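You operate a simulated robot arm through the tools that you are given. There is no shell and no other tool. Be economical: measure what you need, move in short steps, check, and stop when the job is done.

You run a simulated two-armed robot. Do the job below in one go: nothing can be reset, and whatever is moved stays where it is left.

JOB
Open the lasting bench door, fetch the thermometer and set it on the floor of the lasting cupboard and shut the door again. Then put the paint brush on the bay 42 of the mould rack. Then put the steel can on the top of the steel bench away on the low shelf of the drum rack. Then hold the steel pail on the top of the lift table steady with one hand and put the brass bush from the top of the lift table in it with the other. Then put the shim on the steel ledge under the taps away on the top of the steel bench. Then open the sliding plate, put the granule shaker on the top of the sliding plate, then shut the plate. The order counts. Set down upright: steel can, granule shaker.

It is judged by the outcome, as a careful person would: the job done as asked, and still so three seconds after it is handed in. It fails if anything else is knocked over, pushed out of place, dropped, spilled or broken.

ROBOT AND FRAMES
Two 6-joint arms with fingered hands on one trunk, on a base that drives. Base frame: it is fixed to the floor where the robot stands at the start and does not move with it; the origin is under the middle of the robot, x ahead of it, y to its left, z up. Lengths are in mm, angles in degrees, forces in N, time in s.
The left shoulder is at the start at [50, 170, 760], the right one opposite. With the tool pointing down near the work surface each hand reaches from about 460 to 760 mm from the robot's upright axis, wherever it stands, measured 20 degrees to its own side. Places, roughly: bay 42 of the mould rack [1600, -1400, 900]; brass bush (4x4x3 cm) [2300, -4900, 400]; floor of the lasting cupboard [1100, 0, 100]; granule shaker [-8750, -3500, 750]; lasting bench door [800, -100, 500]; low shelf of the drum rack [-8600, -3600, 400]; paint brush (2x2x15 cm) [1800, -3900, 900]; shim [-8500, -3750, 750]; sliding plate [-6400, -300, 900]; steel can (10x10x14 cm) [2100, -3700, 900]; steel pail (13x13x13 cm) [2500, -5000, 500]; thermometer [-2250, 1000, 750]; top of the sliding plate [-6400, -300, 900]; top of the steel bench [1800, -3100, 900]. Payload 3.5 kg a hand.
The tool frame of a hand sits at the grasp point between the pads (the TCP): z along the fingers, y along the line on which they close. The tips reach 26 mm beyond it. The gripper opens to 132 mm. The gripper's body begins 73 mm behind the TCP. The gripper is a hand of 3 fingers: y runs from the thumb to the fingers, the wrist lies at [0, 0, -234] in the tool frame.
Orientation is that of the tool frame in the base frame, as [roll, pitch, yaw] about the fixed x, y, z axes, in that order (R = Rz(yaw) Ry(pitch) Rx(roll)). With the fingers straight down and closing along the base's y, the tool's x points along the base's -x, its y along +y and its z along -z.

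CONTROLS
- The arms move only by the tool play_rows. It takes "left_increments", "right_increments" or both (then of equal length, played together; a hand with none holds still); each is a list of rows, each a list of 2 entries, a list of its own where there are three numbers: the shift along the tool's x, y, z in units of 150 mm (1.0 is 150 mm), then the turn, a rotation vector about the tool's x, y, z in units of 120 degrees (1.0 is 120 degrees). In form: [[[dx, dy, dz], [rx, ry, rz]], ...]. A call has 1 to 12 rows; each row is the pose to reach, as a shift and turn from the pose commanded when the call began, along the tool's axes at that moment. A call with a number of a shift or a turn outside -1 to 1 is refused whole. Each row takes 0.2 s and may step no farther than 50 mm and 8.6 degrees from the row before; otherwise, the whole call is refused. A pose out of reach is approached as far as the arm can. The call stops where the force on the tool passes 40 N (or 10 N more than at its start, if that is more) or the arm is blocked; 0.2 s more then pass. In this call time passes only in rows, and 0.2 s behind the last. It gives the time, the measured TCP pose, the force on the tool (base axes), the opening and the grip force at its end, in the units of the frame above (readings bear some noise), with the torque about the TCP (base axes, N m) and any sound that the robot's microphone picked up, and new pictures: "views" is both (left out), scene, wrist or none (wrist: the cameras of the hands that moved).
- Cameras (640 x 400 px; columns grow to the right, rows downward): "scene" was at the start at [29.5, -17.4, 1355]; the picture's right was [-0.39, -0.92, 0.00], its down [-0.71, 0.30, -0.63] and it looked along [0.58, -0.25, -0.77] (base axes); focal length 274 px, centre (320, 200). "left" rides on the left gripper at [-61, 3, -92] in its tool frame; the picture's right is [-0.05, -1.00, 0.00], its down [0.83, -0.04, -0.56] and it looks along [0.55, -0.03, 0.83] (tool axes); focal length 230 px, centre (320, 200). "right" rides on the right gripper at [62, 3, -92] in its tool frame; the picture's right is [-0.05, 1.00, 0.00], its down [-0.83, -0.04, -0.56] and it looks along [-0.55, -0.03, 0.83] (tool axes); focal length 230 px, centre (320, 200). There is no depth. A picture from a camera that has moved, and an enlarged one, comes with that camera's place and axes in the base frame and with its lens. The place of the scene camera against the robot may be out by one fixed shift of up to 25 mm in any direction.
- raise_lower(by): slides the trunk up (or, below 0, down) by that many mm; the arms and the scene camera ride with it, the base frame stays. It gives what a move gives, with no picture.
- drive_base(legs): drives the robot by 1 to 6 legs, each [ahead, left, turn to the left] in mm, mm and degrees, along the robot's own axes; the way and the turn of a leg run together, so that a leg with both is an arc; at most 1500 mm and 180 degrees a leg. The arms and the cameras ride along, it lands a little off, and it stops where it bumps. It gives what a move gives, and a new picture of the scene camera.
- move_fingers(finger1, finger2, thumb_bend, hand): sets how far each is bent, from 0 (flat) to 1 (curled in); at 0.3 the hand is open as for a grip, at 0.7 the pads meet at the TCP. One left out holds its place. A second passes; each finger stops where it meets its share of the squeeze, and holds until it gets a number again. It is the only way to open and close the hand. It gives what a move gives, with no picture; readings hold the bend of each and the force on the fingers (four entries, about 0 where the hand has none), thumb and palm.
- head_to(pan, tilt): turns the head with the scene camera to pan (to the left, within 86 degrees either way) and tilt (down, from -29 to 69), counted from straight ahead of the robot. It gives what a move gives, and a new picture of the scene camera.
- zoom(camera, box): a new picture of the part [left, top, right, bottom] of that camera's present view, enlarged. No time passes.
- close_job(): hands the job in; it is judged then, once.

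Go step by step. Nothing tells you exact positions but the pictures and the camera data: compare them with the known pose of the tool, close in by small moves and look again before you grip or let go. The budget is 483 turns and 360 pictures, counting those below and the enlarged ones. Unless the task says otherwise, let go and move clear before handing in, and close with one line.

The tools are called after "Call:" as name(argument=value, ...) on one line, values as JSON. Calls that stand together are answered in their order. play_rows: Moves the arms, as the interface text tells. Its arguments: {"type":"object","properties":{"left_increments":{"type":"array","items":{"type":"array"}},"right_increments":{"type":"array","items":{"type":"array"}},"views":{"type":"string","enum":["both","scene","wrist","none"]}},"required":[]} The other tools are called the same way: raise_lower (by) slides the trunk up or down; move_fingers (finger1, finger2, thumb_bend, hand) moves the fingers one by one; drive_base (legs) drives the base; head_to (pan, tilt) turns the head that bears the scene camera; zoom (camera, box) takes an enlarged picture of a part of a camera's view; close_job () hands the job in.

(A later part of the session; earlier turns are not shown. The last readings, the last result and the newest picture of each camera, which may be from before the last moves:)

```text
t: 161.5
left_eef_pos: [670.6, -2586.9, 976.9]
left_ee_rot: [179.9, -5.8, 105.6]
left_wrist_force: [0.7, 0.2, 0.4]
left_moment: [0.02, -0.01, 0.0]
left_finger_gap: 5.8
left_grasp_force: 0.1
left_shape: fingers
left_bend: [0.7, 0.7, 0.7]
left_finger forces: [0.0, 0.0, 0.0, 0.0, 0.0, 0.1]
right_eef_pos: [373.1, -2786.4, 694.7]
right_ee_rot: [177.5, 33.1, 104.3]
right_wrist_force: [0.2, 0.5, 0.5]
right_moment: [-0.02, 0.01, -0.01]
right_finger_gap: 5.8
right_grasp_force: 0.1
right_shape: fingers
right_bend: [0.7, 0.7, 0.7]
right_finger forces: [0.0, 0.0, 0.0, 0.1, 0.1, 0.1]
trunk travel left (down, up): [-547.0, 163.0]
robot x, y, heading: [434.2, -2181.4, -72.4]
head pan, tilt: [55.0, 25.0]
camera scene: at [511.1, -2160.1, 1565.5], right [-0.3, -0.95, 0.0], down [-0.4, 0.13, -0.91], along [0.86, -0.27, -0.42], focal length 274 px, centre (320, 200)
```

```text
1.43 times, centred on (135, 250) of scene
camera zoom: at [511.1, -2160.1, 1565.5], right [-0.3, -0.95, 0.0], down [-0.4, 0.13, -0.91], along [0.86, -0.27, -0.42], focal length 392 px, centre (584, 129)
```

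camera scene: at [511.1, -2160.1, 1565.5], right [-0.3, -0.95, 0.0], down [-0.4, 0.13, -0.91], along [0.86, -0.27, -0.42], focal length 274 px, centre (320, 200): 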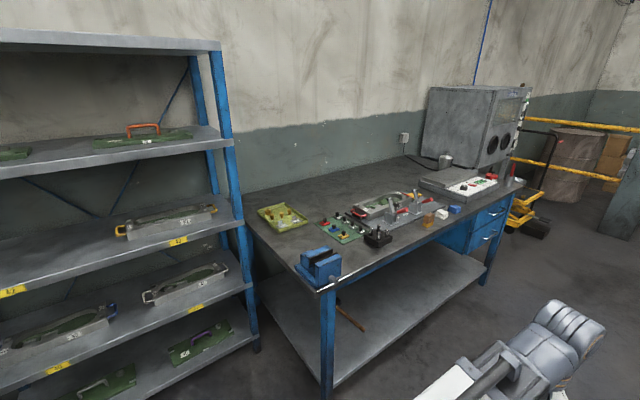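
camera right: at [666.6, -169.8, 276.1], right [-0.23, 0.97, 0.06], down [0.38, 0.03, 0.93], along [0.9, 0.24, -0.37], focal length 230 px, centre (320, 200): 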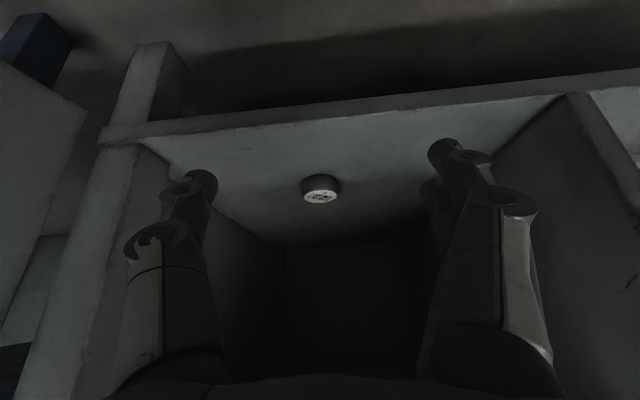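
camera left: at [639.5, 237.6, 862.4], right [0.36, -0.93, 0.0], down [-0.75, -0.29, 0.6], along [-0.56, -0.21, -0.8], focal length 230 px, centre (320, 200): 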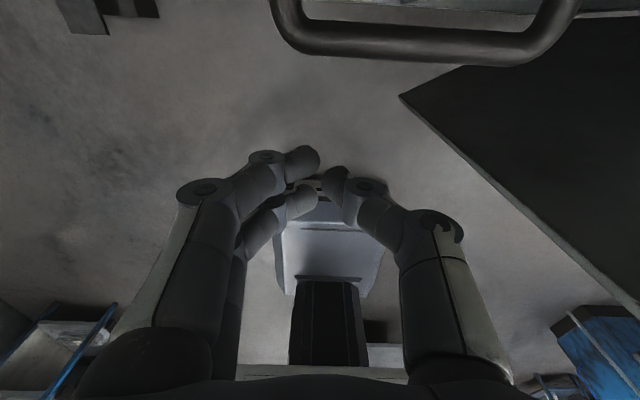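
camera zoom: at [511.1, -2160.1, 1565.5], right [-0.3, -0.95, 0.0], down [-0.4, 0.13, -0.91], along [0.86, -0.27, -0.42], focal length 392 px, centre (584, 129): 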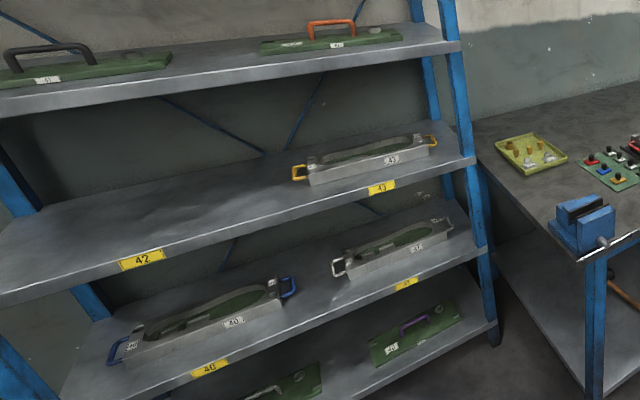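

Bay 42 is the left half of the middle shelf, and empty. The brush looks like the red-handled thing in a cup at the far end of the steel bench. Drive there and face the bench.

Call:
drive_base(legs=[[1450, 0, 0], [350, 0, 0], [0, 0, 90]])

Call:
head_to(pan=-10, tilt=40)

```text
t: 174.4
left_eef_pos: [1376.9, -3666.7, 976.4]
left_ee_rot: [179.9, -5.9, -164.3]
left_wrist_force: [0.5, -0.1, -0.2]
left_moment: [-0.02, -0.02, 0.0]
left_finger_gap: 5.7
left_grasp_force: 0.0
left_shape: fingers
left_bend: [0.7, 0.7, 0.7]
left_finger forces: [0.1, 0.1, 0.1, 0.0, 0.1, 0.0]
right_eef_pos: [1578.0, -3965.0, 695.0]
right_ee_rot: [177.5, 33.2, -165.5]
right_wrist_force: [-0.4, 0.0, -0.3]
right_moment: [-0.03, 0.0, 0.02]
right_finger_gap: 5.6
right_grasp_force: 0.2
right_shape: fingers
right_bend: [0.7, 0.7, 0.7]
right_finger forces: [0.0, 0.1, 0.0, 0.0, 0.1, 0.0]
trunk travel left (down, up): [-547.0, 163.0]
robot x, y, heading: [971.3, -3904.3, 17.4]
head pan, tilt: [55.0, 25.0]
camera scene: at [961.9, -3813.5, 1565.4], right [0.95, -0.3, 0.0], down [-0.13, -0.4, -0.91], along [0.27, 0.86, -0.42], focal length 274 px, centre (320, 200)
```

scene: 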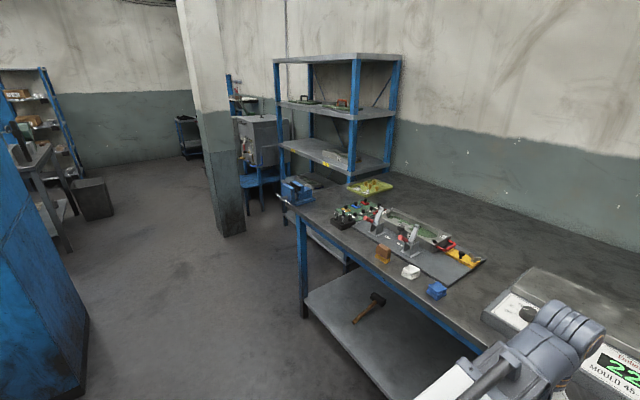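

```text
t: 175.8
left_eef_pos: [1376.9, -3667.5, 976.4]
left_ee_rot: [179.9, -5.9, -164.4]
left_wrist_force: [-0.3, 0.0, 0.1]
left_moment: [-0.03, 0.0, 0.0]
left_finger_gap: 6.1
left_grasp_force: 0.1
left_shape: fingers
left_bend: [0.7, 0.7, 0.7]
left_finger forces: [0.0, 0.0, 0.0, 0.0, 0.0, 0.1]
right_eef_pos: [1576.7, -3964.6, 695.3]
right_ee_rot: [177.5, 33.1, -165.6]
right_wrist_force: [1.1, -0.9, 0.8]
right_moment: [0.0, 0.03, -0.02]
right_finger_gap: 5.9
right_grasp_force: 0.0
right_shape: fingers
right_bend: [0.7, 0.7, 0.7]
right_finger forces: [0.0, 0.1, 0.1, 0.0, 0.0, 0.1]
trunk travel left (down, up): [-547.0, 163.0]
robot x, y, heading: [970.8, -3898.2, 17.5]
head pan, tilt: [-10.0, 40.0]
camera scene: at [1018.5, -3890.2, 1542.1], right [0.13, -0.99, 0.0], down [-0.64, -0.08, -0.77], along [0.76, 0.1, -0.64], focal length 274 px, centre (320, 200)
```

scene: 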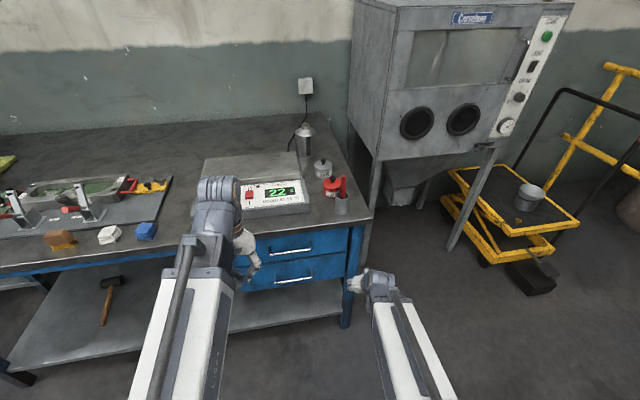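

Call:
zoom(camera="scene", box=[240, 100, 400, 230])

```text
3.08 times, centred on (320, 165) of scene
camera zoom: at [1018.5, -3890.2, 1542.1], right [0.13, -0.99, 0.0], down [-0.64, -0.08, -0.77], along [0.76, 0.1, -0.64], focal length 844 px, centre (320, 308)
```

zoom: 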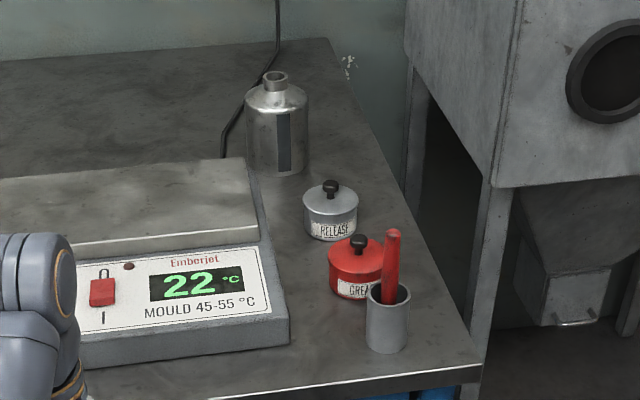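

The brush's red handle sticks out of a cup near (1790, -3870). I'll bring the right hand upright and up, then look with its camera.

Call:
play_rows(right_increments=[[[-0.136, 0, -0.21], [0, 0.069, 0]], [[-0.272, 0, -0.42], [0, 0.138, 0]], [[-0.408, 0, -0.63], [0, 0.207, 0]], [[-0.545, 0, -0.84], [0, 0.276, 0]]], views="none")

Call:
play_rows(right_increments=[[[0, 0, -0.32], [0, 0, 0]], [[0, 0, -0.64], [0, 0, 0]], [[0, 0, -0.96], [0, 0, 0]]], views="none")

Call:
move_fingers(hand="right", finger1=0.4, finger2=0.4, thumb_bend=0.4)

Call:
drive_base(legs=[[110, 0, 0]])

Call:
zoom(camera="right", box=[0, 0, 640, 400])

```text
t: 176.8
left_eef_pos: [1378.0, -3667.5, 976.4]
left_ee_rot: [179.9, -5.9, -164.3]
left_wrist_force: [0.6, 0.0, 0.0]
left_moment: [0.0, -0.03, 0.02]
left_finger_gap: 6.0
left_grasp_force: 0.1
left_shape: fingers
left_bend: [0.7, 0.7, 0.7]
left_finger forces: [0.1, 0.0, 0.1, 0.0, 0.1, 0.0]
right_eef_pos: [1577.4, -3969.2, 844.5]
right_ee_rot: [177.9, -0.1, -164.3]
right_wrist_force: [-0.2, -0.3, 0.1]
right_moment: [-0.01, 0.0, 0.02]
right_finger_gap: 5.9
right_grasp_force: 0.0
right_shape: fingers
right_bend: [0.7, 0.7, 0.7]
right_finger forces: [0.0, 0.0, 0.0, 0.1, 0.1, 0.1]
trunk travel left (down, up): [-547.0, 163.0]
robot x, y, heading: [975.3, -3901.3, 17.5]
head pan, tilt: [-10.0, 40.0]
```

```text
t: 177.6
left_eef_pos: [1375.9, -3668.2, 976.6]
left_ee_rot: [-180.0, -5.8, -164.4]
left_wrist_force: [0.2, 0.5, -0.4]
left_moment: [0.02, 0.03, 0.01]
left_finger_gap: 5.8
left_grasp_force: 0.0
left_shape: fingers
left_bend: [0.7, 0.7, 0.7]
left_finger forces: [0.0, 0.1, 0.0, 0.0, 0.0, 0.0]
right_eef_pos: [1577.1, -3974.3, 989.0]
right_ee_rot: [178.0, 0.0, -164.3]
right_wrist_force: [0.4, 0.2, 0.2]
right_moment: [0.0, -0.02, -0.02]
right_finger_gap: 5.6
right_grasp_force: 0.1
right_shape: fingers
right_bend: [0.7, 0.7, 0.7]
right_finger forces: [0.0, 0.1, 0.1, 0.0, 0.0, 0.0]
trunk travel left (down, up): [-547.0, 163.0]
robot x, y, heading: [972.0, -3903.8, 17.5]
head pan, tilt: [-10.0, 40.0]
```

```text
t: 178.6
left_eef_pos: [1376.7, -3667.3, 976.3]
left_ee_rot: [179.9, -5.7, -164.5]
left_wrist_force: [0.7, 0.2, 0.9]
left_moment: [-0.03, -0.01, 0.0]
left_finger_gap: 6.2
left_grasp_force: 0.1
left_shape: fingers
left_bend: [0.7, 0.7, 0.7]
left_finger forces: [0.1, 0.0, 0.1, 0.0, 0.0, 0.1]
right_eef_pos: [1576.2, -3974.2, 990.4]
right_ee_rot: [177.8, 0.0, -164.3]
right_wrist_force: [1.1, 1.3, 0.0]
right_moment: [-0.01, 0.03, 0.02]
right_finger_gap: 100.9
right_grasp_force: 0.0
right_shape: fingers
right_bend: [0.4, 0.4, 0.4]
right_finger forces: [0.0, 0.0, 0.0, 0.0, 0.0, 0.1]
trunk travel left (down, up): [-547.0, 163.0]
robot x, y, heading: [972.4, -3900.5, 17.3]
head pan, tilt: [-10.0, 40.0]
```

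```text
t: 179.8
left_eef_pos: [1482.9, -3633.7, 975.1]
left_ee_rot: [179.8, -5.9, -164.5]
left_wrist_force: [0.0, -0.2, 0.2]
left_moment: [-0.02, 0.0, 0.01]
left_finger_gap: 5.8
left_grasp_force: 0.1
left_shape: fingers
left_bend: [0.7, 0.7, 0.7]
left_finger forces: [0.1, 0.1, 0.1, 0.0, 0.0, 0.0]
right_eef_pos: [1683.2, -3941.7, 989.2]
right_ee_rot: [177.9, -0.1, -164.3]
right_wrist_force: [-0.6, -0.5, 0.4]
right_moment: [0.01, 0.04, 0.01]
right_finger_gap: 100.9
right_grasp_force: 0.1
right_shape: fingers
right_bend: [0.4, 0.4, 0.4]
right_finger forces: [0.0, 0.0, 0.0, 0.0, 0.1, 0.1]
trunk travel left (down, up): [-547.0, 163.0]
robot x, y, heading: [1077.4, -3868.7, 17.3]
head pan, tilt: [-10.0, 40.0]
camera scene: at [1124.6, -3856.9, 1542.1], right [0.13, -0.99, 0.0], down [-0.64, -0.08, -0.77], along [0.76, 0.1, -0.64], focal length 274 px, centre (320, 200)
```

scene: 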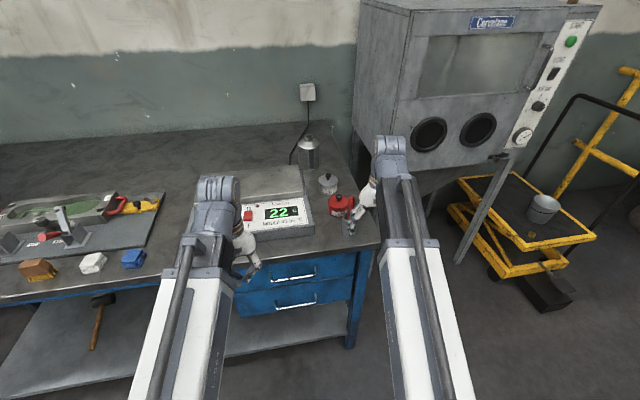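

```text
1.00 times, centred on (320, 200) of right (not enlarged: the box is as wide or as high as the picture)
camera zoom: at [1624.5, -3958.6, 1081.3], right [-0.22, 0.97, 0.04], down [0.82, 0.16, 0.55], along [0.53, 0.15, -0.83], focal length 230 px, centre (320, 200)
```

zoom: 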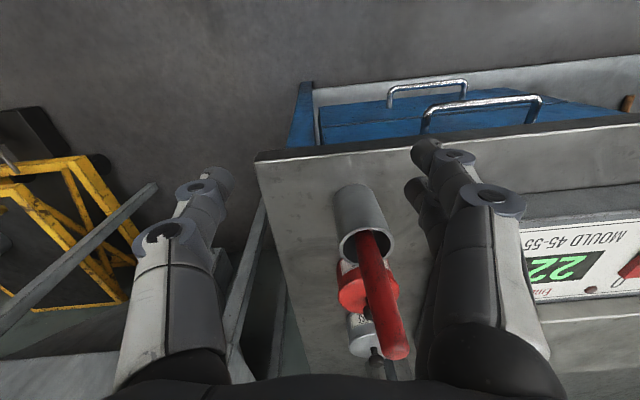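

The handle top is at about (1778, -3871, 1007), standing nearly upright with the rim at z 912. I'll slide the open hand around it from the front.

Call:
play_rows(right_increments=[[[0, 0.28, 0.03], [0, 0, 0]], [[-0.25, 0.28, 0.04], [0, 0, 0]], [[-0.5, 0.28, 0.04], [0, 0, 0]], [[-0.72, 0.28, 0.04], [0, 0, 0]]], views="wrist")

```text
t: 180.8
left_eef_pos: [1481.1, -3634.5, 976.2]
left_ee_rot: [179.9, -5.8, -164.5]
left_wrist_force: [-0.3, -1.5, -0.2]
left_moment: [0.0, 0.02, -0.02]
left_finger_gap: 5.8
left_grasp_force: 0.1
left_shape: fingers
left_bend: [0.7, 0.7, 0.7]
left_finger forces: [0.0, 0.0, 0.1, 0.1, 0.1, 0.0]
right_eef_pos: [1776.3, -3871.2, 984.3]
right_ee_rot: [177.9, 0.0, -164.4]
right_wrist_force: [1.0, -0.1, -0.5]
right_moment: [-0.05, 0.01, -0.02]
right_finger_gap: 101.2
right_grasp_force: 0.1
right_shape: fingers
right_bend: [0.4, 0.4, 0.4]
right_finger forces: [0.0, 0.0, 0.0, 0.1, 0.0, 0.0]
trunk travel left (down, up): [-547.0, 163.0]
robot x, y, heading: [1077.3, -3869.0, 17.5]
head pan, tilt: [-10.0, 40.0]
camera right: at [1717.4, -3888.1, 1076.8], right [-0.22, 0.97, 0.04], down [0.82, 0.16, 0.55], along [0.53, 0.15, -0.83], focal length 230 px, centre (320, 200)
```

right: 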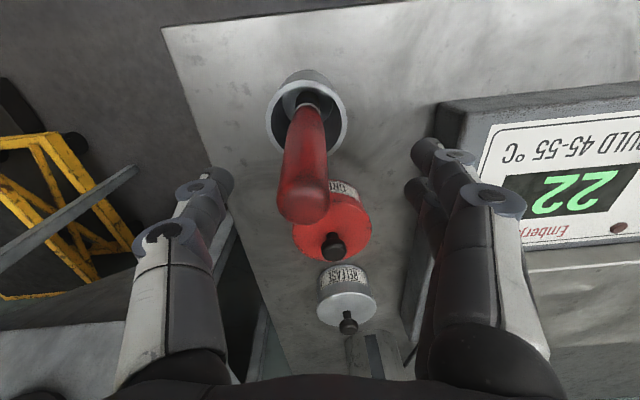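

The handle is about 20 mm nearer and 6 mm to the right. Adjust and close on it.

Call:
play_rows(right_increments=[[[0.13, -0.04, 0], [0, 0, 0]]], views="none")

Call:
move_fingers(hand="right", finger1=0.72, finger2=0.72, thumb_bend=0.72)

Call:
zoom(camera="right", box=[0, 0, 640, 400])

```text
t: 181.2
left_eef_pos: [1483.3, -3633.8, 976.4]
left_ee_rot: [179.9, -5.8, -164.5]
left_wrist_force: [0.3, 0.1, -0.5]
left_moment: [0.01, -0.01, -0.01]
left_finger_gap: 5.8
left_grasp_force: 0.1
left_shape: fingers
left_bend: [0.7, 0.7, 0.7]
left_finger forces: [0.1, 0.0, 0.0, 0.1, 0.0, 0.1]
right_eef_pos: [1757.4, -3884.8, 984.8]
right_ee_rot: [177.9, 0.0, -164.5]
right_wrist_force: [-0.6, 0.5, -0.5]
right_moment: [0.05, 0.02, -0.01]
right_finger_gap: 101.1
right_grasp_force: 0.1
right_shape: fingers
right_bend: [0.4, 0.4, 0.4]
right_finger forces: [0.0, 0.1, 0.1, 0.0, 0.0, 0.0]
trunk travel left (down, up): [-547.0, 163.0]
robot x, y, heading: [1078.7, -3872.1, 17.6]
head pan, tilt: [-10.0, 40.0]
```

```text
t: 182.2
left_eef_pos: [1482.8, -3633.6, 976.5]
left_ee_rot: [-180.0, -5.7, -164.5]
left_wrist_force: [0.8, -0.6, -0.1]
left_moment: [0.02, -0.03, 0.02]
left_finger_gap: 6.0
left_grasp_force: 0.0
left_shape: fingers
left_bend: [0.7, 0.7, 0.7]
left_finger forces: [0.1, 0.0, 0.1, 0.0, 0.0, 0.1]
right_eef_pos: [1757.5, -3883.0, 984.2]
right_ee_rot: [177.9, 0.0, -164.3]
right_wrist_force: [0.6, -0.2, -0.3]
right_moment: [-0.01, 0.04, 0.0]
right_finger_gap: 14.3
right_grasp_force: 7.7
right_shape: fingers
right_bend: [0.69, 0.71, 0.69]
right_finger forces: [5.8, 1.9, 0.0, 0.1, 7.2, 0.0]
trunk travel left (down, up): [-547.0, 163.0]
robot x, y, heading: [1083.0, -3868.0, 17.5]
head pan, tilt: [-10.0, 40.0]
```

```text
1.00 times, centred on (320, 200) of right (not enlarged: the box is as wide or as high as the picture)
camera zoom: at [1699.4, -3900.1, 1076.9], right [-0.22, 0.97, 0.04], down [0.82, 0.16, 0.55], along [0.53, 0.15, -0.83], focal length 230 px, centre (320, 200)
```

zoom: 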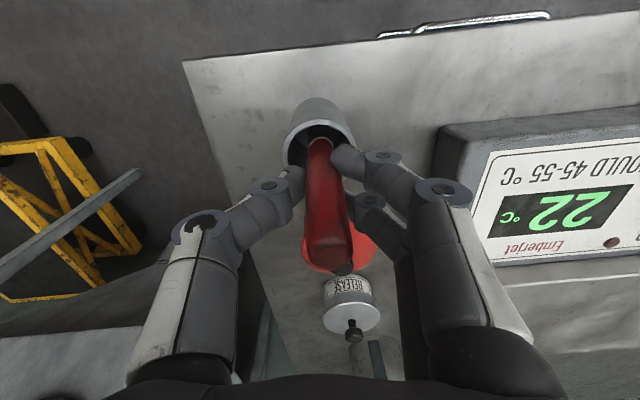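

Gripped. Tighten and pull straight up.

Call:
move_fingers(hand="right", finger1=0.77, finger2=0.77, thumb_bend=0.75)

Call:
play_rows(right_increments=[[[0, 0, -0.15], [0, 0, 0]], [[0, 0, -0.3], [0, 0, 0]], [[0, 0, -0.45], [0, 0, 0]], [[0, 0, -0.6], [0, 0, 0]], [[0, 0, -0.8], [0, 0, 0]], [[0, 0, -1.0], [0, 0, 0]]], views="wrist")

```text
t: 183.2
left_eef_pos: [1482.8, -3633.7, 976.2]
left_ee_rot: [180.0, -5.8, -164.5]
left_wrist_force: [-0.2, -0.2, 0.1]
left_moment: [0.01, 0.04, -0.01]
left_finger_gap: 6.0
left_grasp_force: 0.0
left_shape: fingers
left_bend: [0.7, 0.7, 0.7]
left_finger forces: [0.1, 0.0, 0.0, 0.0, 0.1, 0.0]
right_eef_pos: [1757.7, -3883.5, 984.8]
right_ee_rot: [177.9, 0.0, -164.4]
right_wrist_force: [0.1, 0.6, -0.6]
right_moment: [-0.03, 0.0, -0.01]
right_finger_gap: 13.6
right_grasp_force: 13.4
right_shape: fingers
right_bend: [0.73, 0.76, 0.69]
right_finger forces: [11.6, 3.5, 0.1, 0.0, 12.3, 0.0]
trunk travel left (down, up): [-547.0, 163.0]
robot x, y, heading: [1079.5, -3868.2, 17.6]
head pan, tilt: [-10.0, 40.0]
```

```text
t: 184.6
left_eef_pos: [1483.5, -3634.5, 976.4]
left_ee_rot: [180.0, -5.8, -164.5]
left_wrist_force: [-0.1, 0.9, -0.5]
left_moment: [-0.03, 0.0, 0.01]
left_finger_gap: 5.6
left_grasp_force: 0.1
left_shape: fingers
left_bend: [0.7, 0.7, 0.7]
left_finger forces: [0.0, 0.0, 0.1, 0.0, 0.0, 0.0]
right_eef_pos: [1768.6, -3886.7, 1118.7]
right_ee_rot: [177.9, 0.7, -164.4]
right_wrist_force: [-0.2, -0.3, 0.8]
right_moment: [0.02, 0.0, -0.01]
right_finger_gap: 13.6
right_grasp_force: 13.8
right_shape: fingers
right_bend: [0.73, 0.76, 0.69]
right_finger forces: [11.5, 3.4, 0.0, 0.0, 12.3, 0.0]
right hand out of reach, approached as far as the arm can: row 6
trunk travel left (down, up): [-547.0, 163.0]
robot x, y, heading: [1079.6, -3871.4, 17.3]
head pan, tilt: [-10.0, 40.0]
camera right: at [1709.1, -3902.9, 1211.1], right [-0.22, 0.97, 0.04], down [0.81, 0.16, 0.56], along [0.54, 0.15, -0.83], focal length 230 px, centre (320, 200)
```

right: 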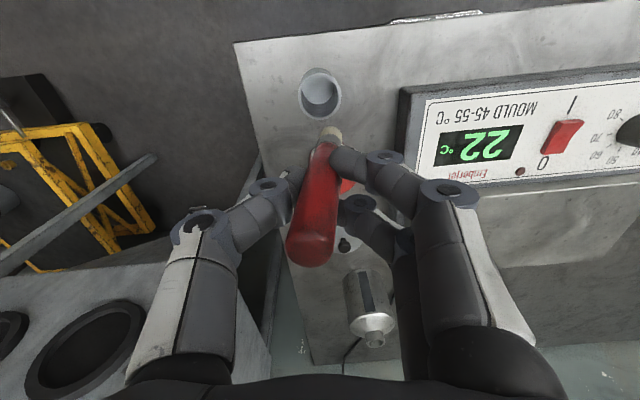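

The brush is out and the cup still stands. Back off and slide along to the mould rack.

Call:
drive_base(legs=[[-150, 0, 0], [0, 1450, 0], [0, 700, 0]])

Call:
head_to(pan=0, tilt=30)

```text
t: 196.1
left_eef_pos: [687.1, -1658.3, 975.9]
left_ee_rot: [179.9, -5.7, -164.2]
left_wrist_force: [-0.7, 0.0, -0.8]
left_moment: [0.0, 0.0, -0.01]
left_finger_gap: 5.8
left_grasp_force: 0.1
left_shape: fingers
left_bend: [0.7, 0.7, 0.7]
left_finger forces: [0.0, 0.0, 0.0, 0.0, 0.0, 0.0]
right_eef_pos: [974.0, -1908.4, 1119.5]
right_ee_rot: [177.9, 0.8, -164.0]
right_wrist_force: [-0.7, 0.6, -0.1]
right_moment: [0.03, 0.02, -0.02]
right_finger_gap: 13.6
right_grasp_force: 13.6
right_shape: fingers
right_bend: [0.73, 0.76, 0.69]
right_finger forces: [11.6, 3.2, 0.0, 0.0, 12.3, 0.0]
trunk travel left (down, up): [-547.0, 163.0]
robot x, y, heading: [283.8, -1899.4, 17.9]
head pan, tilt: [-10.0, 40.0]
camera scene: at [329.8, -1883.4, 1542.1], right [0.14, -0.99, 0.0], down [-0.64, -0.09, -0.77], along [0.76, 0.1, -0.64], focal length 274 px, centre (320, 200)
```

scene: 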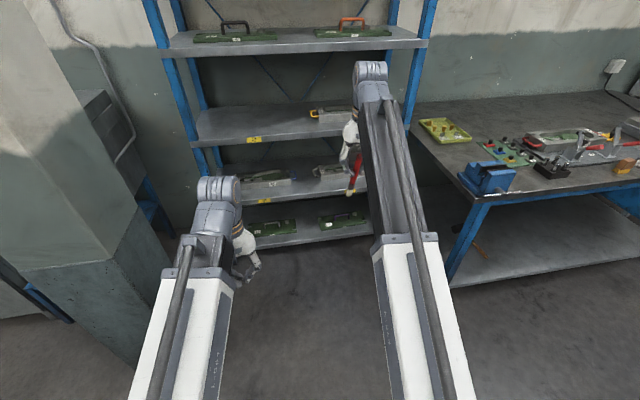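

```text
t: 196.8
left_eef_pos: [686.5, -1660.1, 977.7]
left_ee_rot: [180.0, -5.6, -164.1]
left_wrist_force: [-0.3, -1.1, 1.2]
left_moment: [-0.01, 0.02, 0.0]
left_finger_gap: 5.8
left_grasp_force: 0.2
left_shape: fingers
left_bend: [0.7, 0.7, 0.7]
left_finger forces: [0.0, 0.0, 0.1, 0.1, 0.1, 0.0]
right_eef_pos: [974.3, -1909.7, 1118.9]
right_ee_rot: [177.9, 0.8, -164.0]
right_wrist_force: [0.9, -0.4, -0.5]
right_moment: [0.01, 0.0, 0.01]
right_finger_gap: 13.4
right_grasp_force: 13.2
right_shape: fingers
right_bend: [0.73, 0.76, 0.69]
right_finger forces: [11.7, 3.3, 0.0, 0.1, 12.2, 0.0]
trunk travel left (down, up): [-547.0, 163.0]
robot x, y, heading: [286.5, -1894.0, 17.8]
head pan, tilt: [0.0, 30.0]
camera scene: at [331.7, -1867.5, 1557.4], right [0.31, -0.95, 0.0], down [-0.48, -0.15, -0.87], along [0.82, 0.26, -0.5], focal length 274 px, centre (320, 200)
```

scene: 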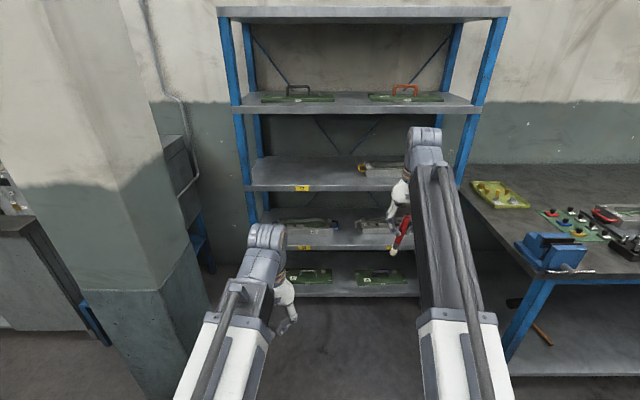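

Bay 42 is open ahead; shelf front at about n 937, top near z 930. I need the right hand level with its camera on top, so I'll roll it 180° first.

Call:
play_rows(right_increments=[[[0, 0, 0], [0, 0, -0.07]], [[0, 0, 0], [0, 0, -0.14]], [[0, 0, 0], [0, 0, -0.21]], [[0, 0, 0], [0, 0, -0.28]], [[0, 0, 0], [0, 0, -0.35]], [[0, 0, 0], [0, 0, -0.42]], [[0, 0, 0], [0, 0, -0.49]], [[0, 0, 0], [0, 0, -0.56]], [[0, 0, 0], [0, 0, -0.63]], [[0, 0, 0], [0, 0, -0.7]], [[0, 0, 0], [0, 0, -0.75]]], views="none")

Call:
play_rows(left_increments=[[[0.1, 0.3, 0], [0, 0, 0]], [[0.1, 0.55, 0], [0, 0, 0]]], views="none")

```text
t: 199.2
left_eef_pos: [687.3, -1658.2, 975.7]
left_ee_rot: [179.9, -5.7, -164.2]
left_wrist_force: [0.6, 0.6, 0.0]
left_moment: [-0.01, -0.02, 0.04]
left_finger_gap: 5.9
left_grasp_force: 0.0
left_shape: fingers
left_bend: [0.7, 0.7, 0.7]
left_finger forces: [0.1, 0.0, 0.1, 0.1, 0.1, 0.0]
right_eef_pos: [972.0, -1896.6, 1119.8]
right_ee_rot: [-179.7, 2.1, -83.3]
right_wrist_force: [-0.1, -0.2, -0.8]
right_moment: [-0.03, -0.06, -0.04]
right_finger_gap: 13.5
right_grasp_force: 13.6
right_shape: fingers
right_bend: [0.73, 0.76, 0.69]
right_finger forces: [11.5, 3.2, 0.0, 0.1, 12.3, 0.1]
right hand out of reach, approached as far as the arm can: row 10, 11
trunk travel left (down, up): [-547.0, 163.0]
robot x, y, heading: [289.6, -1892.1, 17.7]
head pan, tilt: [0.0, 30.0]
```

```text
t: 199.8
left_eef_pos: [649.2, -1581.6, 978.0]
left_ee_rot: [179.9, -5.7, -164.2]
left_wrist_force: [-0.3, -0.3, 0.6]
left_moment: [-0.01, -0.01, 0.0]
left_finger_gap: 5.6
left_grasp_force: 0.1
left_shape: fingers
left_bend: [0.7, 0.7, 0.7]
left_finger forces: [0.0, 0.1, 0.0, 0.1, 0.1, 0.0]
right_eef_pos: [971.7, -1896.2, 1119.0]
right_ee_rot: [-179.6, 2.2, -83.3]
right_wrist_force: [-0.7, 0.1, -0.4]
right_moment: [0.04, -0.03, -0.01]
right_finger_gap: 13.4
right_grasp_force: 13.7
right_shape: fingers
right_bend: [0.73, 0.76, 0.69]
right_finger forces: [11.7, 3.1, 0.0, 0.1, 12.4, 0.1]
trunk travel left (down, up): [-547.0, 163.0]
robot x, y, heading: [287.2, -1897.1, 18.0]
head pan, tilt: [0.0, 30.0]
```

The wrist roll is limited that way, so I'll roll back and instead point the hand forward with the camera underneath, staying outside the shelf's front edge.

Call:
play_rows(right_increments=[[[0, 0, 0], [0, 0, 0.07]], [[0, 0, 0], [0, 0, 0.14]], [[0, 0, 0], [0, 0, 0.21]], [[0, 0, 0], [0, 0, 0.28]], [[0, 0, 0], [0, 0, 0.35]], [[0, 0, 0], [0, 0, 0.42]], [[0, 0, 0], [0, 0, 0.49]], [[0, 0, 0], [0, 0, 0.56]], [[0, 0, 0], [0, 0, 0.63]], [[0, 0, 0], [0, 0, 0.695]]], views="none")

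Call:
play_rows(right_increments=[[[-0.08, 0.08, 0.07], [0, -0.067, 0]], [[-0.16, 0.16, 0.14], [0, -0.134, 0]], [[-0.24, 0.24, 0.21], [0, -0.2, 0]], [[-0.32, 0.32, 0.28], [0, -0.268, 0]], [[-0.4, 0.4, 0.35], [0, -0.335, 0]], [[-0.48, 0.48, 0.42], [0, -0.402, 0]], [[-0.56, 0.56, 0.49], [0, -0.469, 0]], [[-0.64, 0.64, 0.56], [0, -0.536, 0]], [[-0.72, 0.72, 0.63], [0, -0.603, 0]], [[-0.8, 0.8, 0.7], [0, -0.67, 0]]], views="wrist")

```text
t: 202.0
left_eef_pos: [649.5, -1582.5, 977.7]
left_ee_rot: [179.8, -5.8, -164.2]
left_wrist_force: [-0.3, -0.1, -0.5]
left_moment: [0.01, 0.01, 0.0]
left_finger_gap: 5.6
left_grasp_force: 0.0
left_shape: fingers
left_bend: [0.7, 0.7, 0.7]
left_finger forces: [0.0, 0.0, 0.1, 0.1, 0.0, 0.0]
right_eef_pos: [971.5, -1895.8, 1121.6]
right_ee_rot: [177.8, 0.6, -167.1]
right_wrist_force: [-0.3, -0.3, -0.2]
right_moment: [0.0, 0.05, -0.01]
right_finger_gap: 13.4
right_grasp_force: 13.4
right_shape: fingers
right_bend: [0.73, 0.76, 0.69]
right_finger forces: [11.6, 3.3, 0.1, 0.0, 12.3, 0.1]
trunk travel left (down, up): [-547.0, 163.0]
robot x, y, heading: [285.2, -1898.5, 17.9]
head pan, tilt: [0.0, 30.0]
```

```text
t: 204.2
left_eef_pos: [650.1, -1582.8, 977.0]
left_ee_rot: [179.9, -5.6, -164.2]
left_wrist_force: [0.7, -0.4, -1.2]
left_moment: [0.04, -0.02, 0.01]
left_finger_gap: 6.0
left_grasp_force: 0.1
left_shape: fingers
left_bend: [0.7, 0.7, 0.7]
left_finger forces: [0.0, 0.0, 0.0, 0.0, 0.0, 0.1]
right_eef_pos: [1060.4, -1746.4, 1020.0]
right_ee_rot: [166.4, 80.7, 180.0]
right_wrist_force: [0.2, 0.4, 0.2]
right_moment: [-0.04, -0.01, -0.02]
right_finger_gap: 12.9
right_grasp_force: 11.6
right_shape: fingers
right_bend: [0.73, 0.77, 0.69]
right_finger forces: [9.9, 2.5, 0.0, 0.0, 10.7, 0.0]
trunk travel left (down, up): [-547.0, 163.0]
robot x, y, heading: [283.2, -1898.4, 17.7]
head pan, tilt: [0.0, 30.0]
camera right: at [961.7, -1764.4, 974.3], right [-0.22, 0.97, 0.09], down [-0.39, -0.17, 0.9], along [0.89, 0.17, 0.42], focal length 230 px, centre (320, 200)
```

right: 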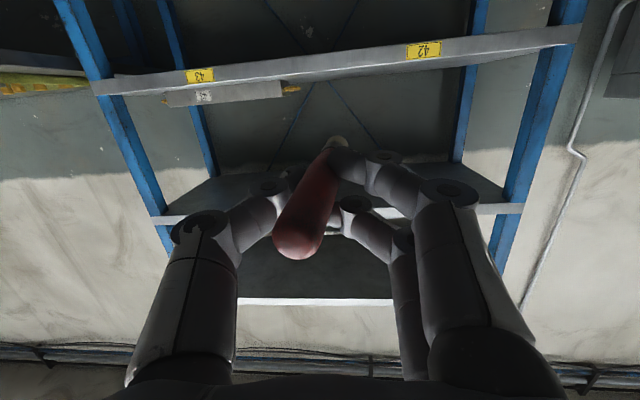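

Level now, and I see the 42 label. Shift left into the middle of bay 42 and drive closer.

Call:
play_rows(right_increments=[[[0, 0.2, 0], [0, 0, 0]], [[0, 0.4, 0], [0, 0, 0]]], views="none")

Call:
drive_base(legs=[[0, 70, 0], [430, 0, 0]])

Call:
zoom(camera="right", box=[0, 0, 640, 400])

```text
t: 204.8
left_eef_pos: [649.4, -1582.3, 977.3]
left_ee_rot: [-180.0, -5.7, -164.2]
left_wrist_force: [0.4, 0.5, 0.0]
left_moment: [-0.02, 0.0, -0.01]
left_finger_gap: 5.8
left_grasp_force: 0.2
left_shape: fingers
left_bend: [0.7, 0.7, 0.7]
left_finger forces: [0.0, 0.2, 0.0, 0.1, 0.0, 0.0]
right_eef_pos: [1047.3, -1690.7, 1023.0]
right_ee_rot: [166.3, 80.7, 179.7]
right_wrist_force: [0.4, -0.2, -0.4]
right_moment: [0.02, -0.02, -0.01]
right_finger_gap: 12.6
right_grasp_force: 11.2
right_shape: fingers
right_bend: [0.73, 0.77, 0.69]
right_finger forces: [9.7, 2.5, 0.0, 0.1, 10.6, 0.1]
trunk travel left (down, up): [-547.0, 163.0]
robot x, y, heading: [286.5, -1894.9, 17.4]
head pan, tilt: [0.0, 30.0]
```

```text
t: 208.0
left_eef_pos: [1033.2, -1382.0, 978.2]
left_ee_rot: [179.8, -5.6, -163.7]
left_wrist_force: [0.0, 0.3, -0.3]
left_moment: [0.0, -0.01, 0.0]
left_finger_gap: 5.6
left_grasp_force: 0.0
left_shape: fingers
left_bend: [0.7, 0.7, 0.7]
left_finger forces: [0.1, 0.0, 0.0, 0.0, 0.1, 0.0]
right_eef_pos: [1431.9, -1488.4, 1022.6]
right_ee_rot: [166.4, 80.9, -179.9]
right_wrist_force: [0.2, -0.8, -0.3]
right_moment: [0.03, 0.03, 0.0]
right_finger_gap: 12.7
right_grasp_force: 11.6
right_shape: fingers
right_bend: [0.73, 0.77, 0.69]
right_finger forces: [9.9, 2.7, 0.0, 0.0, 10.6, 0.0]
trunk travel left (down, up): [-547.0, 163.0]
robot x, y, heading: [671.0, -1697.9, 18.2]
head pan, tilt: [0.0, 30.0]
camera scene: at [717.4, -1669.6, 1557.4], right [0.31, -0.95, 0.0], down [-0.48, -0.16, -0.87], along [0.82, 0.27, -0.5], focal length 274 px, centre (320, 200)
```

scene: 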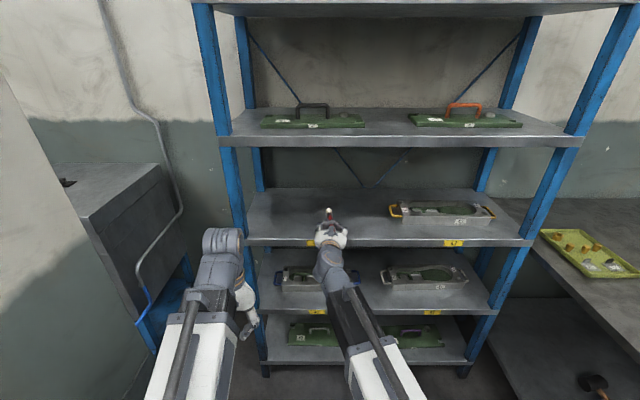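

```text
1.00 times, centred on (320, 200) of right (not enlarged: the box is as wide or as high as the picture)
camera zoom: at [1333.2, -1506.2, 976.3], right [-0.23, 0.97, 0.09], down [-0.39, -0.17, 0.9], along [0.89, 0.17, 0.42], focal length 230 px, centre (320, 200)
```

zoom: 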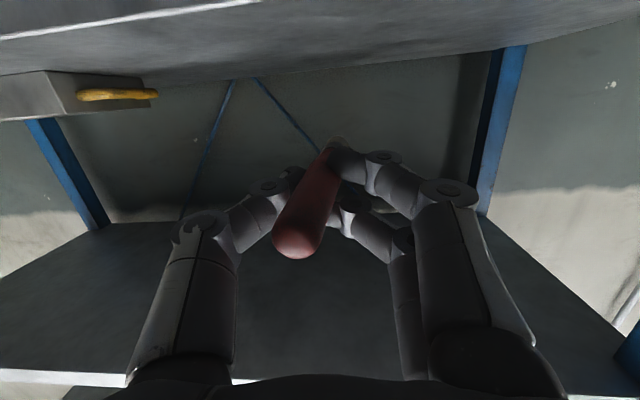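

Well inside bay 42 laterally. Forward 85 mm more, then lower.

Call:
drive_base(legs=[[85, 0, 0]])

Call:
play_rows(right_increments=[[[0.06, 0, 0.01], [0, 0, 0]], [[0.12, 0, 0.02], [0, 0, 0]], [[0.18, 0, 0.03], [0, 0, 0]], [[0.22, 0, 0.035], [0, 0, 0]], [[0.26, 0, 0.04], [0, 0, 0]], [[0.3, 0, 0.045], [0, 0, 0]]])

```text
t: 209.1
left_eef_pos: [1114.9, -1357.1, 977.0]
left_ee_rot: [179.9, -5.8, -163.7]
left_wrist_force: [0.1, 0.0, -0.1]
left_moment: [0.03, -0.01, 0.02]
left_finger_gap: 6.1
left_grasp_force: 0.0
left_shape: fingers
left_bend: [0.7, 0.7, 0.7]
left_finger forces: [0.0, 0.0, 0.0, 0.1, 0.1, 0.1]
right_eef_pos: [1513.1, -1460.3, 1023.3]
right_ee_rot: [166.5, 80.8, -179.9]
right_wrist_force: [-0.3, -0.6, -0.5]
right_moment: [0.01, 0.0, 0.0]
right_finger_gap: 12.6
right_grasp_force: 11.6
right_shape: fingers
right_bend: [0.73, 0.77, 0.69]
right_finger forces: [9.8, 2.7, 0.0, 0.0, 10.6, 0.0]
trunk travel left (down, up): [-547.0, 163.0]
robot x, y, heading: [749.2, -1671.1, 18.0]
head pan, tilt: [0.0, 30.0]
camera scene: at [798.7, -1642.8, 1557.4], right [0.31, -0.95, 0.0], down [-0.48, -0.16, -0.87], along [0.82, 0.27, -0.5], focal length 274 px, centre (320, 200)
```

scene: 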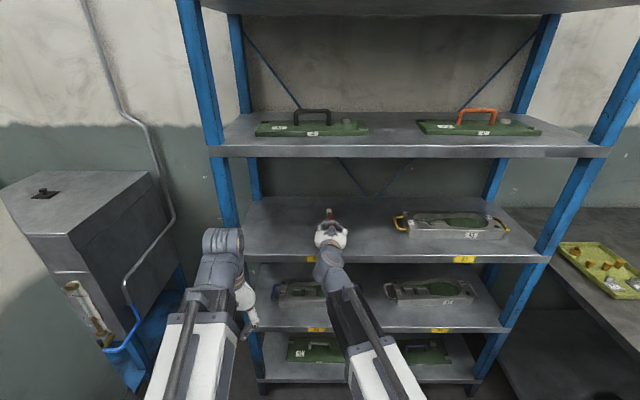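

```text
t: 210.5
left_eef_pos: [1113.9, -1355.9, 976.9]
left_ee_rot: [179.9, -5.6, -163.7]
left_wrist_force: [0.0, 0.1, -0.1]
left_moment: [-0.03, 0.01, -0.03]
left_finger_gap: 5.8
left_grasp_force: 0.1
left_shape: fingers
left_bend: [0.7, 0.7, 0.7]
left_finger forces: [0.0, 0.1, 0.1, 0.1, 0.0, 0.1]
right_eef_pos: [1511.0, -1458.7, 978.7]
right_ee_rot: [166.1, 80.7, 179.9]
right_wrist_force: [-0.4, -0.2, 0.3]
right_moment: [-0.01, 0.01, 0.0]
right_finger_gap: 12.5
right_grasp_force: 12.1
right_shape: fingers
right_bend: [0.73, 0.77, 0.69]
right_finger forces: [9.8, 2.8, 0.0, 0.0, 10.4, 0.0]
trunk travel left (down, up): [-547.0, 163.0]
robot x, y, heading: [752.1, -1670.1, 18.6]
head pan, tilt: [0.0, 30.0]
camera scene: at [798.0, -1643.0, 1557.5], right [0.31, -0.95, 0.0], down [-0.47, -0.16, -0.87], along [0.82, 0.27, -0.5], focal length 274 px, centre (320, 200)
camera right: at [1412.7, -1477.3, 931.5], right [-0.23, 0.97, 0.09], down [-0.39, -0.17, 0.9], along [0.89, 0.17, 0.42], focal length 230 px, centre (320, 200)
```

scene: 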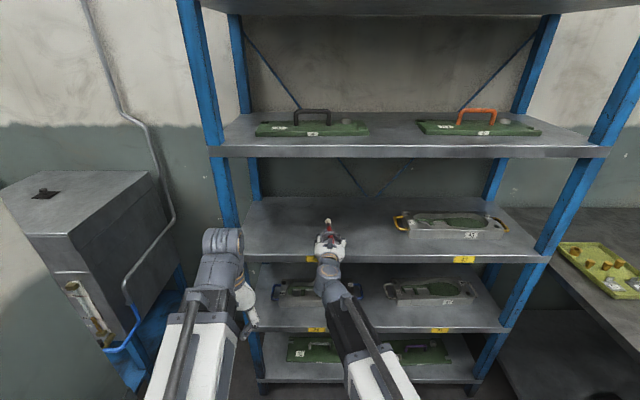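
right: 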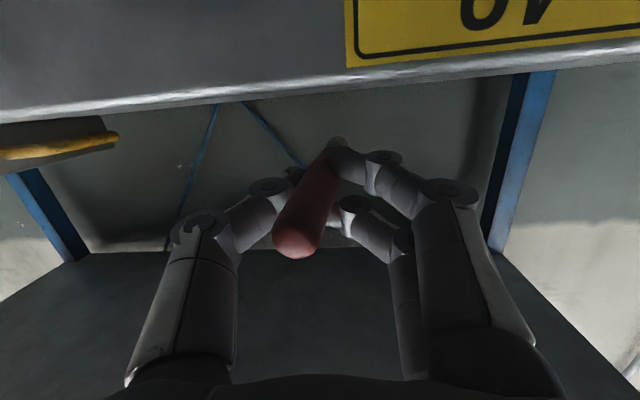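

The shelf top is at about z 932; continue down until contact.

Call:
play_rows(right_increments=[[[0.03, 0, 0.005], [0, 0, 0]], [[0.06, 0, 0.01], [0, 0, 0]], [[0.09, 0, 0.015], [0, 0, 0]], [[0.12, 0, 0.02], [0, 0, 0]], [[0.15, 0, 0.024], [0, 0, 0]]], views="wrist")

```text
t: 211.7
left_eef_pos: [1114.0, -1355.2, 976.9]
left_ee_rot: [179.8, -5.6, -163.7]
left_wrist_force: [-0.3, 0.4, 0.3]
left_moment: [0.03, 0.0, -0.02]
left_finger_gap: 6.0
left_grasp_force: 0.0
left_shape: fingers
left_bend: [0.7, 0.7, 0.7]
left_finger forces: [0.0, 0.1, 0.0, 0.0, 0.0, 0.1]
right_eef_pos: [1510.8, -1459.0, 954.9]
right_ee_rot: [166.4, 80.8, -179.8]
right_wrist_force: [-0.2, -1.0, 0.6]
right_moment: [0.0, 0.03, 0.0]
right_finger_gap: 12.4
right_grasp_force: 11.9
right_shape: fingers
right_bend: [0.73, 0.77, 0.69]
right_finger forces: [10.0, 2.9, 0.0, 0.1, 10.5, 0.0]
trunk travel left (down, up): [-547.0, 163.0]
robot x, y, heading: [750.8, -1670.3, 18.3]
head pan, tilt: [0.0, 30.0]
camera right: at [1413.1, -1477.2, 908.6], right [-0.23, 0.97, 0.09], down [-0.39, -0.17, 0.9], along [0.89, 0.17, 0.42], focal length 230 px, centre (320, 200)
```

right: 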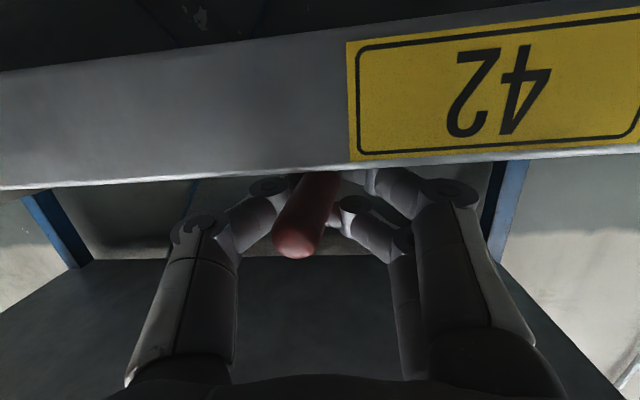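

Call:
play_rows(right_increments=[[[0.03, 0, 0.005], [0, 0, 0]], [[0.06, 0, 0.01], [0, 0, 0]], [[0.09, 0, 0.015], [0, 0, 0]], [[0.12, 0, 0.02], [0, 0, 0]]], views="none")

```text
t: 212.6
left_eef_pos: [1113.4, -1355.0, 977.3]
left_ee_rot: [179.9, -5.7, -163.9]
left_wrist_force: [0.0, -0.3, 0.0]
left_moment: [0.01, 0.01, 0.01]
left_finger_gap: 5.7
left_grasp_force: 0.1
left_shape: fingers
left_bend: [0.7, 0.7, 0.7]
left_finger forces: [0.0, 0.0, 0.0, 0.0, 0.0, 0.1]
right_eef_pos: [1512.8, -1458.3, 947.9]
right_ee_rot: [165.0, 81.5, 178.7]
right_wrist_force: [1.6, -1.1, 13.7]
right_moment: [0.18, -0.22, -0.01]
right_finger_gap: 12.2
right_grasp_force: 20.0
right_shape: fingers
right_bend: [0.74, 0.77, 0.69]
right_finger forces: [24.6, 3.3, 0.1, 0.0, 11.6, 0.0]
trunk travel left (down, up): [-547.0, 163.0]
robot x, y, heading: [753.0, -1670.9, 18.0]
head pan, tilt: [0.0, 30.0]
stopped in row 4 (right hand): the force on the tool passed its limit at 45 N (the readings are from after the stop); the commanded pose is now the measured one
```

Contact with the shelf. Ease up slightly and open.

Call:
play_rows(right_increments=[[[-0.02, 0, 0], [0, 0, 0]]], views="none")

Call:
move_fingers(hand="right", finger1=0.5, finger2=0.5, thumb_bend=0.5)

Call:
zoom(camera="right", box=[0, 0, 640, 400])

Call:
zoom(camera="scene", box=[230, 170, 430, 300])

```text
t: 213.0
left_eef_pos: [1113.7, -1356.1, 977.9]
left_ee_rot: [179.9, -5.6, -163.7]
left_wrist_force: [-0.4, -0.5, -0.1]
left_moment: [0.0, -0.03, -0.01]
left_finger_gap: 5.9
left_grasp_force: 0.1
left_shape: fingers
left_bend: [0.7, 0.7, 0.7]
left_finger forces: [0.0, 0.0, 0.1, 0.0, 0.1, 0.1]
right_eef_pos: [1512.0, -1457.6, 949.5]
right_ee_rot: [165.7, 81.3, 179.3]
right_wrist_force: [-3.1, -0.3, 5.9]
right_moment: [0.09, -0.02, 0.05]
right_finger_gap: 12.4
right_grasp_force: 15.7
right_shape: fingers
right_bend: [0.74, 0.77, 0.69]
right_finger forces: [17.2, 3.2, 0.1, 0.0, 11.2, 0.1]
trunk travel left (down, up): [-547.0, 163.0]
robot x, y, heading: [752.0, -1669.0, 18.0]
head pan, tilt: [0.0, 30.0]
```

```text
t: 214.0
left_eef_pos: [1112.7, -1357.1, 977.8]
left_ee_rot: [179.9, -5.6, -163.7]
left_wrist_force: [0.4, 0.3, -0.2]
left_moment: [0.03, -0.01, 0.01]
left_finger_gap: 5.7
left_grasp_force: 0.1
left_shape: fingers
left_bend: [0.7, 0.7, 0.7]
left_finger forces: [0.0, 0.1, 0.0, 0.0, 0.1, 0.1]
right_eef_pos: [1514.3, -1458.5, 950.2]
right_ee_rot: [165.3, 81.2, 179.0]
right_wrist_force: [0.0, -3.2, 5.3]
right_moment: [0.11, -0.09, -0.09]
right_finger_gap: 59.2
right_grasp_force: 3.2
right_shape: fingers
right_bend: [0.55, 0.5, 0.5]
right_finger forces: [5.4, 0.1, 0.0, 0.0, 0.0, 0.0]
trunk travel left (down, up): [-547.0, 163.0]
robot x, y, heading: [750.5, -1672.6, 18.3]
head pan, tilt: [0.0, 30.0]
```

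```text
1.00 times, centred on (320, 200) of right (not enlarged: the box is as wide or as high as the picture)
camera zoom: at [1415.0, -1476.7, 902.3], right [-0.23, 0.97, 0.09], down [-0.4, -0.18, 0.9], along [0.89, 0.17, 0.42], focal length 230 px, centre (320, 200)
```

zoom: 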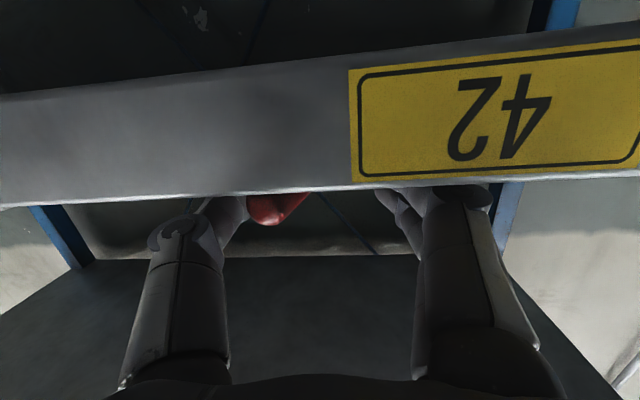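

```text
3.08 times, centred on (330, 235) of scene
camera zoom: at [797.6, -1643.6, 1557.5], right [0.31, -0.95, 0.0], down [-0.47, -0.16, -0.87], along [0.82, 0.27, -0.5], focal length 844 px, centre (289, 92)
```

zoom: 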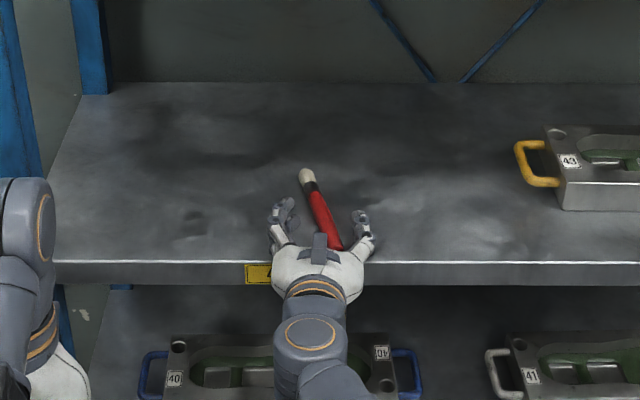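

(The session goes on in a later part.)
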